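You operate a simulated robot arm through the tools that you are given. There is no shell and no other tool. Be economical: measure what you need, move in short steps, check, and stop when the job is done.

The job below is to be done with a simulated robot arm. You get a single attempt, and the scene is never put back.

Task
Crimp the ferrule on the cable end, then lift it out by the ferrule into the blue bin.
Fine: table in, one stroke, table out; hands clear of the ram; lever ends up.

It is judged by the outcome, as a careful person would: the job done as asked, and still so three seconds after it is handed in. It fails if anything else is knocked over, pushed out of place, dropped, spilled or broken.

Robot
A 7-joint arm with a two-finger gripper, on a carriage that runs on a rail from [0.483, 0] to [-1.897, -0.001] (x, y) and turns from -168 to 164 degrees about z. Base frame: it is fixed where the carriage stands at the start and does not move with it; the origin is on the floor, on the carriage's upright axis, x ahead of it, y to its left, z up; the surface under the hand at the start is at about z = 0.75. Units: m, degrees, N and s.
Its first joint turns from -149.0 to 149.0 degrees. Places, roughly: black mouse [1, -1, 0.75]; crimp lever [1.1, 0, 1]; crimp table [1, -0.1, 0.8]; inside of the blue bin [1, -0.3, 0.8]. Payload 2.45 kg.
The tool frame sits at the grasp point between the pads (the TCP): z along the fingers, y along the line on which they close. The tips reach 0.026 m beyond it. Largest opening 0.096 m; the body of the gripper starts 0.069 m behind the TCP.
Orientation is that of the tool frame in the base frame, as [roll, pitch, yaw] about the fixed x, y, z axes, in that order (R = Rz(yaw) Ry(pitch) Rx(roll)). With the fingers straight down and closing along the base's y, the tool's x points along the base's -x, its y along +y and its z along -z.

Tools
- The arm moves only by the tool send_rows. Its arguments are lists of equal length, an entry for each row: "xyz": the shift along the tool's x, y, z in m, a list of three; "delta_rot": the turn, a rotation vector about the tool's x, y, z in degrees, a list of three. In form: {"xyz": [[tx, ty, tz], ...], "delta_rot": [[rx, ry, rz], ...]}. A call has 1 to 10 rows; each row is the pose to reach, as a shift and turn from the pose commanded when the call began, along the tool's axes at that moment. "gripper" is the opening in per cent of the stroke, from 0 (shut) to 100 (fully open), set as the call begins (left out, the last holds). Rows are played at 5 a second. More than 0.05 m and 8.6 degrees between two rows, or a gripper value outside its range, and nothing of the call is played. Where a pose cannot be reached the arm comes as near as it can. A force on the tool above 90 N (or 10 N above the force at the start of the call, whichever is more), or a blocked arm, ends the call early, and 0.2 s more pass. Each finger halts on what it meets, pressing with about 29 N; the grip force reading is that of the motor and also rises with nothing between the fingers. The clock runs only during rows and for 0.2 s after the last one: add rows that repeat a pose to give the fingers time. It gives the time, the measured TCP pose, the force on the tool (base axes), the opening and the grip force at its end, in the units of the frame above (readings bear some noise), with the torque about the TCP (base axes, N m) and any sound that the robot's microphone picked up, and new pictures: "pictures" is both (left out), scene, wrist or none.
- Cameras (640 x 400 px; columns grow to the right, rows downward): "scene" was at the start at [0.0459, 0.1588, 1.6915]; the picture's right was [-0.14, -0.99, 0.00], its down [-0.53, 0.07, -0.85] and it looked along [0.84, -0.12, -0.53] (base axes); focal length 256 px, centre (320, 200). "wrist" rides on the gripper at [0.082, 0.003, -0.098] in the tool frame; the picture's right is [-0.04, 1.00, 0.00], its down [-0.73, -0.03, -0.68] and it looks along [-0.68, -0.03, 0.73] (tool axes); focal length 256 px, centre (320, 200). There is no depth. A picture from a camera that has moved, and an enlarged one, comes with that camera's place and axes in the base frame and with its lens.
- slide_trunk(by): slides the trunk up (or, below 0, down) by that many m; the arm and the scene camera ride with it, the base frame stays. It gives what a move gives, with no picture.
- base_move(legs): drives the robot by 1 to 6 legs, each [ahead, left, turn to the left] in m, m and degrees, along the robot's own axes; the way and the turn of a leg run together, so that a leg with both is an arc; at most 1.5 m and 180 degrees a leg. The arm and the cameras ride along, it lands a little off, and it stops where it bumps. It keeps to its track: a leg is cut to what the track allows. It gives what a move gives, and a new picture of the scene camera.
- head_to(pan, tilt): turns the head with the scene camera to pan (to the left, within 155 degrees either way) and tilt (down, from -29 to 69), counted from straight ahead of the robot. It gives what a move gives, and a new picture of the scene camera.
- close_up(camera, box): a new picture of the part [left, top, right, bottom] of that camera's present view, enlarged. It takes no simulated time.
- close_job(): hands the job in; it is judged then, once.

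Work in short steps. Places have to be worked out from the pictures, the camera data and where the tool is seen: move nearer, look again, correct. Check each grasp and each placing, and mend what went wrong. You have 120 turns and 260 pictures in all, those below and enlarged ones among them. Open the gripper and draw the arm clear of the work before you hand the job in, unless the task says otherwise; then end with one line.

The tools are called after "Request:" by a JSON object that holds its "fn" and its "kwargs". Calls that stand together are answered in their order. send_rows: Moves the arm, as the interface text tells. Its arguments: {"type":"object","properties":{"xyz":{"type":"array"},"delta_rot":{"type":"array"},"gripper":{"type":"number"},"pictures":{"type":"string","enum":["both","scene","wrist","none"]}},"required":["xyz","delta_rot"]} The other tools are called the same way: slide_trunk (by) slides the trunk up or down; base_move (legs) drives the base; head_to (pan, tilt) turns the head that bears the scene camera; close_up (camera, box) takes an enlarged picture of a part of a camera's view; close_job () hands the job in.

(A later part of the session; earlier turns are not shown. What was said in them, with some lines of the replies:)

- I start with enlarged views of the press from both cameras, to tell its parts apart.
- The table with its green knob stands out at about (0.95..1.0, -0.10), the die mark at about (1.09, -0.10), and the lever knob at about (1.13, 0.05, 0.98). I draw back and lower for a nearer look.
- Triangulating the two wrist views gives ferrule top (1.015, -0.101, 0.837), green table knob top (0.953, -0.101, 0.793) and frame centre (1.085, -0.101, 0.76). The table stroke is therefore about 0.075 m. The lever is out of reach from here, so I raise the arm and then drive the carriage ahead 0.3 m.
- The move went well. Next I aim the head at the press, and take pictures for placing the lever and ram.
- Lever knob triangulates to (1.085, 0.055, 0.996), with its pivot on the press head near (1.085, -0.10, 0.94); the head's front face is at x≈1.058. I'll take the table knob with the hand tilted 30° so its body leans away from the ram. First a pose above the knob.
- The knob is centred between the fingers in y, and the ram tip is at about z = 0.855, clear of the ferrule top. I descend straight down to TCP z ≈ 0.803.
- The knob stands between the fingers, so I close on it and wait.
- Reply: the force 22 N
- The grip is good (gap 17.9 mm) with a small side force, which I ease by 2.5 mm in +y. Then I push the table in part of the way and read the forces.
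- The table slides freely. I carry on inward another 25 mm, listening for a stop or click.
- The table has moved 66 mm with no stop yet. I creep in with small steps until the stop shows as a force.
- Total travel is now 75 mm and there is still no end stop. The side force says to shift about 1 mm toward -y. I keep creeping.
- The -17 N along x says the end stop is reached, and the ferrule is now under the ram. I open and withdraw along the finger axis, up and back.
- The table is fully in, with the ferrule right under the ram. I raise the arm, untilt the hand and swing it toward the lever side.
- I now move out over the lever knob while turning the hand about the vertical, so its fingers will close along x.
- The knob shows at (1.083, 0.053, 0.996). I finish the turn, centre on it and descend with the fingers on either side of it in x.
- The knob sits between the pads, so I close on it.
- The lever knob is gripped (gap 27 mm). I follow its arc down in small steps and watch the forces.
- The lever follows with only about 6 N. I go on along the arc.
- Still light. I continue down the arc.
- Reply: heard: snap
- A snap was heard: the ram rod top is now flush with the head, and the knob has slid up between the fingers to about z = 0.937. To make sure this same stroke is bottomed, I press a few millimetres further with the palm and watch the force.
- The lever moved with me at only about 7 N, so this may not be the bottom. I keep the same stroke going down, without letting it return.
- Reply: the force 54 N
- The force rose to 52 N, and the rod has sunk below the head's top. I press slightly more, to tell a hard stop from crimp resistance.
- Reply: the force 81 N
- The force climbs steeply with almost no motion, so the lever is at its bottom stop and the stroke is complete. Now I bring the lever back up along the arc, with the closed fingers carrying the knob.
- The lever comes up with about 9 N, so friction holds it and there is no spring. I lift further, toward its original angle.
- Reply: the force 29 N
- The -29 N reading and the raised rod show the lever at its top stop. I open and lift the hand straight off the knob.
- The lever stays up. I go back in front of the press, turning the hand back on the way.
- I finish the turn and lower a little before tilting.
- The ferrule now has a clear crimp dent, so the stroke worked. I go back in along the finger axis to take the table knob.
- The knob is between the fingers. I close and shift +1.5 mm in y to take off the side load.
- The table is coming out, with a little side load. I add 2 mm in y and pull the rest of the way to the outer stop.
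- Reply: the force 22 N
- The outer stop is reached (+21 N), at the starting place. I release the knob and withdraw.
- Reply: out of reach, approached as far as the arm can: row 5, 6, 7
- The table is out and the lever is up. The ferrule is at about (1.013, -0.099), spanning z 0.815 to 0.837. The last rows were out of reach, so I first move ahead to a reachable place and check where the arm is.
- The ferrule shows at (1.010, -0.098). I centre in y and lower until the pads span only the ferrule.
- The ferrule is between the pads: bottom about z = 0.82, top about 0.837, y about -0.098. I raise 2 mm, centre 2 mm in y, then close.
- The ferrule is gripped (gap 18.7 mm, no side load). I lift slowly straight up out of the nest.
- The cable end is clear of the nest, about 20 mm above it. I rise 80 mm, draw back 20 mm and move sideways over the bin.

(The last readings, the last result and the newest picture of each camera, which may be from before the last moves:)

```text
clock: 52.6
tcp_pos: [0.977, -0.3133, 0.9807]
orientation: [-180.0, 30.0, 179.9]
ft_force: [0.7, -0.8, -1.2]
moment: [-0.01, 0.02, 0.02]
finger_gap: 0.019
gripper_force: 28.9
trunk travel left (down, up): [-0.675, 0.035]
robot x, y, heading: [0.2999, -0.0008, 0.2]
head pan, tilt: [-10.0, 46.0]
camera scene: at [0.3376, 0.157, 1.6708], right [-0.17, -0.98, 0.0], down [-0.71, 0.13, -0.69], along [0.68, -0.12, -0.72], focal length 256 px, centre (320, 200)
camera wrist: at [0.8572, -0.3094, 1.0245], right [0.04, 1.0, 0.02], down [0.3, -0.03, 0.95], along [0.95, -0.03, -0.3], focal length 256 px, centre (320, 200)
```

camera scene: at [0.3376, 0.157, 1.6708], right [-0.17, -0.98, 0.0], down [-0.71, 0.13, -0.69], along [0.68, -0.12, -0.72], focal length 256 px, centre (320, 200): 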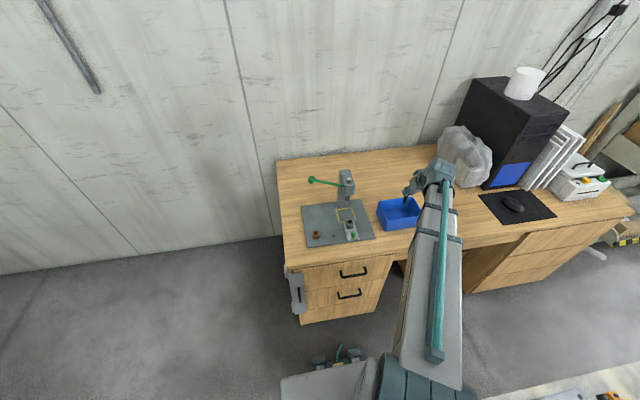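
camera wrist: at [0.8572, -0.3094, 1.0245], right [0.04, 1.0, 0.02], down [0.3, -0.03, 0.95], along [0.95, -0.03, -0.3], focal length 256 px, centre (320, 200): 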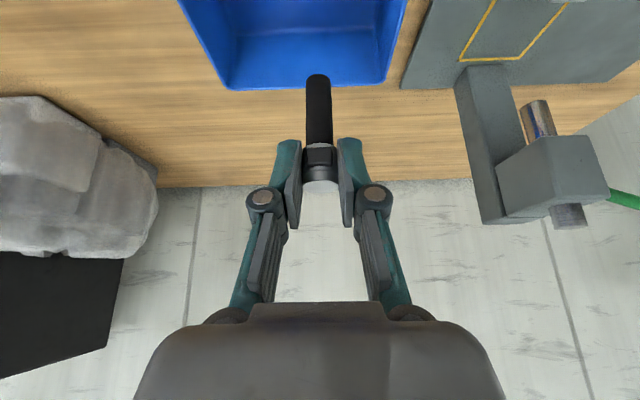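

By triangulation the bin's rim lies at x 0.96 to 1.07, y -0.41 to -0.24, z about 0.834. I centre the piece at (1.015, -0.323) and lower it partly.

Request:
{"fn": "send_rows", "kwargs": {"xyz": [[-0.0221, -0.01, 0.0128], [-0.0221, -0.01, 0.0128], [-0.0021, -0.01, 0.0474], [0.0129, -0.01, 0.0734], [0.0179, -0.01, 0.082], [0.0179, -0.01, 0.082]], "delta_rot": [[0, 0, 0], [0, 0, 0], [0, 0, 0], [0, 0, 0], [0, 0, 0], [0, 0, 0]]}}

Request:
{"fn": "close_up", "kwargs": {"camera": "scene", "box": [360, 150, 460, 250]}}

```text
clock: 54.0
tcp_pos: [1.004, -0.3229, 0.9004]
orientation: [179.9, 29.9, 179.9]
ft_force: [-0.3, -0.2, -0.6]
moment: [-0.01, 0.03, 0.03]
finger_gap: 0.0186
gripper_force: 29.3
trunk travel left (down, up): [-0.675, 0.035]
robot x, y, heading: [0.2957, 0.003, -0.2]
head pan, tilt: [-10.0, 46.0]
camera scene: at [0.3377, 0.1571, 1.6707], right [-0.17, -0.98, 0.0], down [-0.71, 0.13, -0.69], along [0.68, -0.12, -0.72], focal length 256 px, centre (320, 200)
camera wrist: at [0.8836, -0.3196, 0.9438], right [0.04, 1.0, 0.02], down [0.3, -0.03, 0.95], along [0.95, -0.03, -0.3], focal length 256 px, centre (320, 200)
```

scene: 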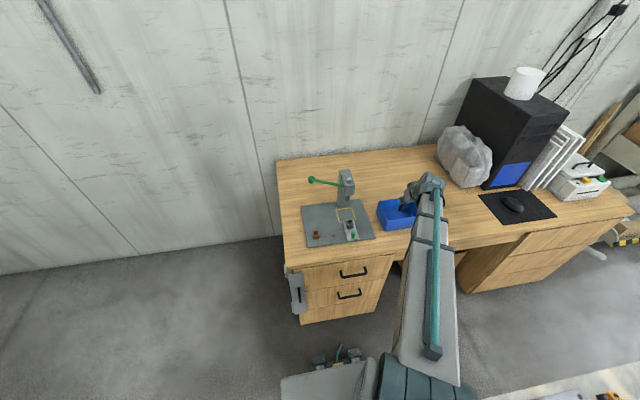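
wrist: 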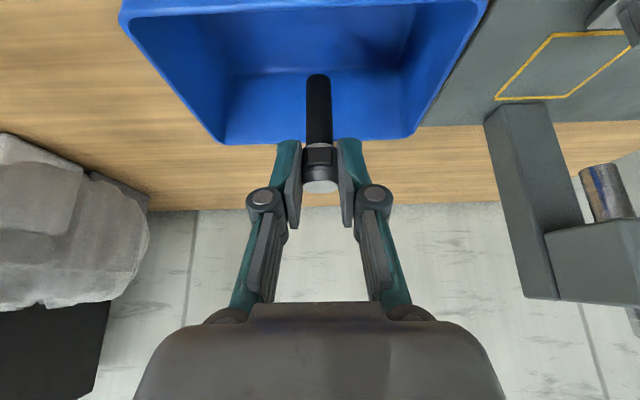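

```text
4.00 times, centred on (410, 200) of scene
camera zoom: at [0.3377, 0.1571, 1.6707], right [-0.17, -0.98, 0.0], down [-0.71, 0.13, -0.69], along [0.68, -0.12, -0.72], focal length 1023 px, centre (-40, 200)
```

zoom: 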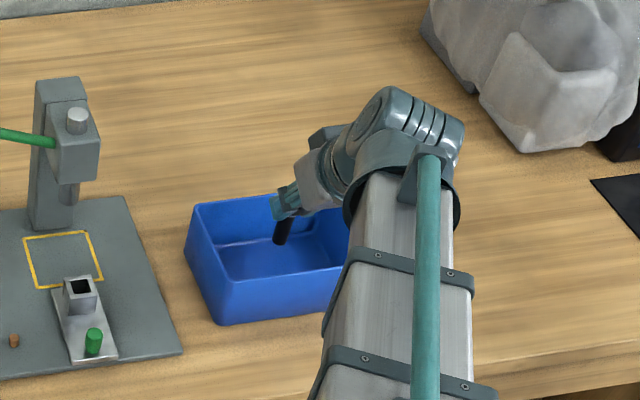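

The piece hangs inside the bin's walls. I lower another 50 mm, slowly.

Request:
{"fn": "send_rows", "kwargs": {"xyz": [[0.01, 0, 0.0173], [0.0175, 0, 0.0303], [0.0225, 0, 0.039], [0.025, 0, 0.0433], [0.025, 0, 0.0433]], "delta_rot": [[0, 0, 0], [0, 0, 0], [0, 0, 0], [0, 0, 0], [0, 0, 0]]}}

Request:
{"fn": "close_up", "kwargs": {"camera": "scene", "box": [370, 170, 440, 240]}}

```text
clock: 55.2
tcp_pos: [1.0024, -0.3218, 0.8504]
orientation: [-180.0, 30.0, 179.9]
ft_force: [0.0, 0.1, -1.0]
moment: [-0.01, -0.01, 0.02]
finger_gap: 0.0188
gripper_force: 29.0
trunk travel left (down, up): [-0.675, 0.035]
robot x, y, heading: [0.2991, -0.0043, -0.2]
head pan, tilt: [-10.0, 46.0]
camera scene: at [0.3376, 0.1571, 1.6707], right [-0.17, -0.98, 0.0], down [-0.71, 0.13, -0.69], along [0.68, -0.12, -0.72], focal length 256 px, centre (320, 200)
camera wrist: at [0.8834, -0.3196, 0.8935], right [0.04, 1.0, 0.02], down [0.3, -0.03, 0.95], along [0.95, -0.03, -0.3], focal length 256 px, centre (320, 200)
```

scene: 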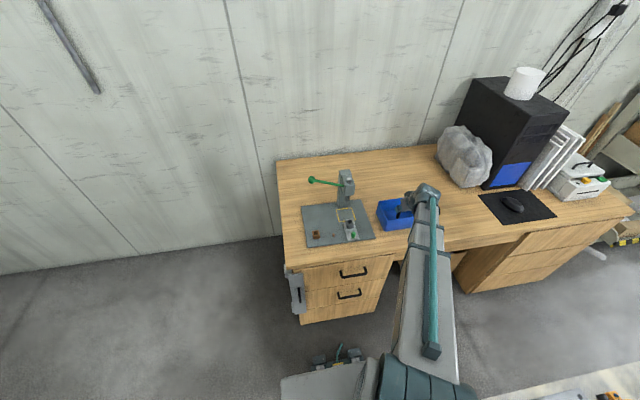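
wrist: 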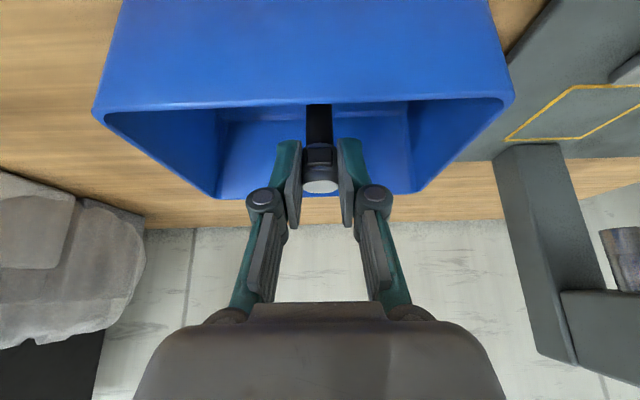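

```text
5.71 times, centred on (405, 205) of scene
camera zoom: at [0.3376, 0.1571, 1.6707], right [-0.17, -0.98, 0.0], down [-0.71, 0.13, -0.69], along [0.68, -0.12, -0.72], focal length 1462 px, centre (-166, 171)
```

zoom: 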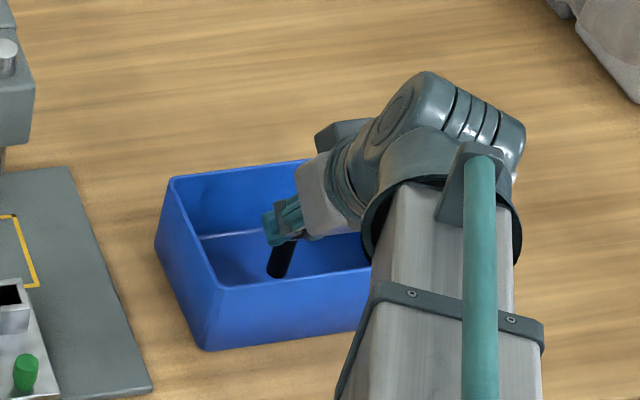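

The cable end is near the bin floor. I lower in 2 mm steps to soften the release, watching for contact.

Request:
{"fn": "send_rows", "kwargs": {"xyz": [[0.001, 0, 0.0017], [0.002, 0, 0.0035], [0.003, 0, 0.0052], [0.003, 0, 0.0052]], "delta_rot": [[0, 0, 0], [0, 0, 0], [0, 0, 0], [0, 0, 0]], "pictures": "none"}}

```text
clock: 56.2
tcp_pos: [1.0038, -0.3219, 0.8439]
orientation: [-180.0, 29.9, 179.8]
ft_force: [-0.3, 0.9, -1.6]
moment: [0.0, 0.01, -0.01]
finger_gap: 0.0188
gripper_force: 28.6
trunk travel left (down, up): [-0.675, 0.035]
robot x, y, heading: [0.3004, 0.0014, -0.1]
head pan, tilt: [-10.0, 46.0]
```

No contact yet, but the drop left is under about 10 mm. I release here, then raise straight up.

Request:
{"fn": "send_rows", "kwargs": {"xyz": [[0, 0, 0], [0, 0, 0], [0, 0, 0], [-0.015, 0, -0.026], [-0.035, 0, -0.0606], [-0.055, 0, -0.0953], [-0.075, 0, -0.13], [-0.095, 0, -0.1645], [-0.095, 0, -0.1645]], "delta_rot": [[0, 0, 0], [0, 0, 0], [0, 0, 0], [0, 0, 0], [0, 0, 0], [0, 0, 0], [0, 0, 0], [0, 0, 0], [0, 0, 0]], "gripper": 50}}

Request:
{"fn": "close_up", "kwargs": {"camera": "scene", "box": [300, 160, 440, 250]}}

```text
clock: 58.2
tcp_pos: [1.004, -0.3227, 1.035]
orientation: [180.0, 29.9, 179.9]
ft_force: [0.1, 1.3, -0.7]
moment: [-0.02, 0.01, 0.0]
finger_gap: 0.0479
gripper_force: 0.1
trunk travel left (down, up): [-0.675, 0.035]
robot x, y, heading: [0.2986, -0.0018, -0.3]
head pan, tilt: [-10.0, 46.0]
camera scene: at [0.3376, 0.1571, 1.6707], right [-0.17, -0.98, 0.0], down [-0.71, 0.13, -0.69], along [0.68, -0.12, -0.72], focal length 256 px, centre (320, 200)
camera wrist: at [0.8837, -0.319, 1.0788], right [0.04, 1.0, 0.02], down [0.3, -0.03, 0.95], along [0.95, -0.03, -0.3], focal length 256 px, centre (320, 200)
```

scene: 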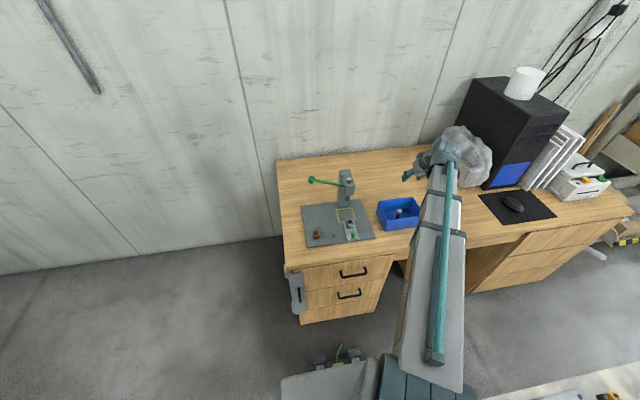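
wrist: 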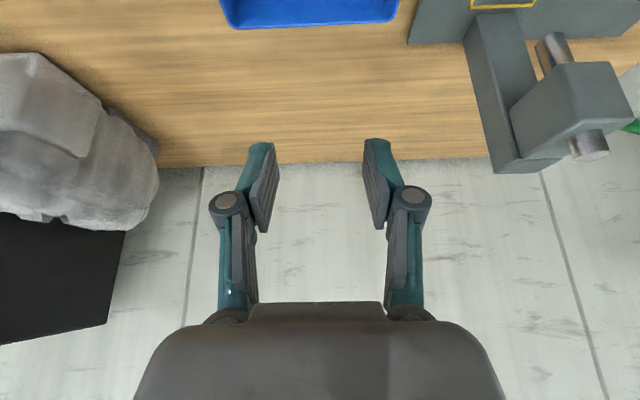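

```text
4.44 times, centred on (370, 205) of scene
camera zoom: at [0.3376, 0.1571, 1.6707], right [-0.17, -0.98, 0.0], down [-0.71, 0.13, -0.69], along [0.68, -0.12, -0.72], focal length 1137 px, centre (98, 178)
```

zoom: 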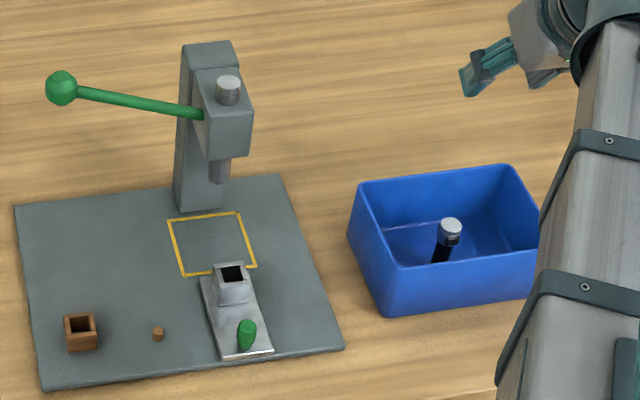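

The crimped piece is in the blue bin, the table is out, the lever is up and nothing else has shifted. The hand is open and clear, so I hand the job in.

Request:
{"fn": "close_job", "kwargs": {}}

```text
The job is handed in.
```

The ferrule was crimped in one stroke and shows a clear dent, and the cable end, lifted by its ferrule, is in the blue bin; the table is out, the lever is up and the arm is clear.
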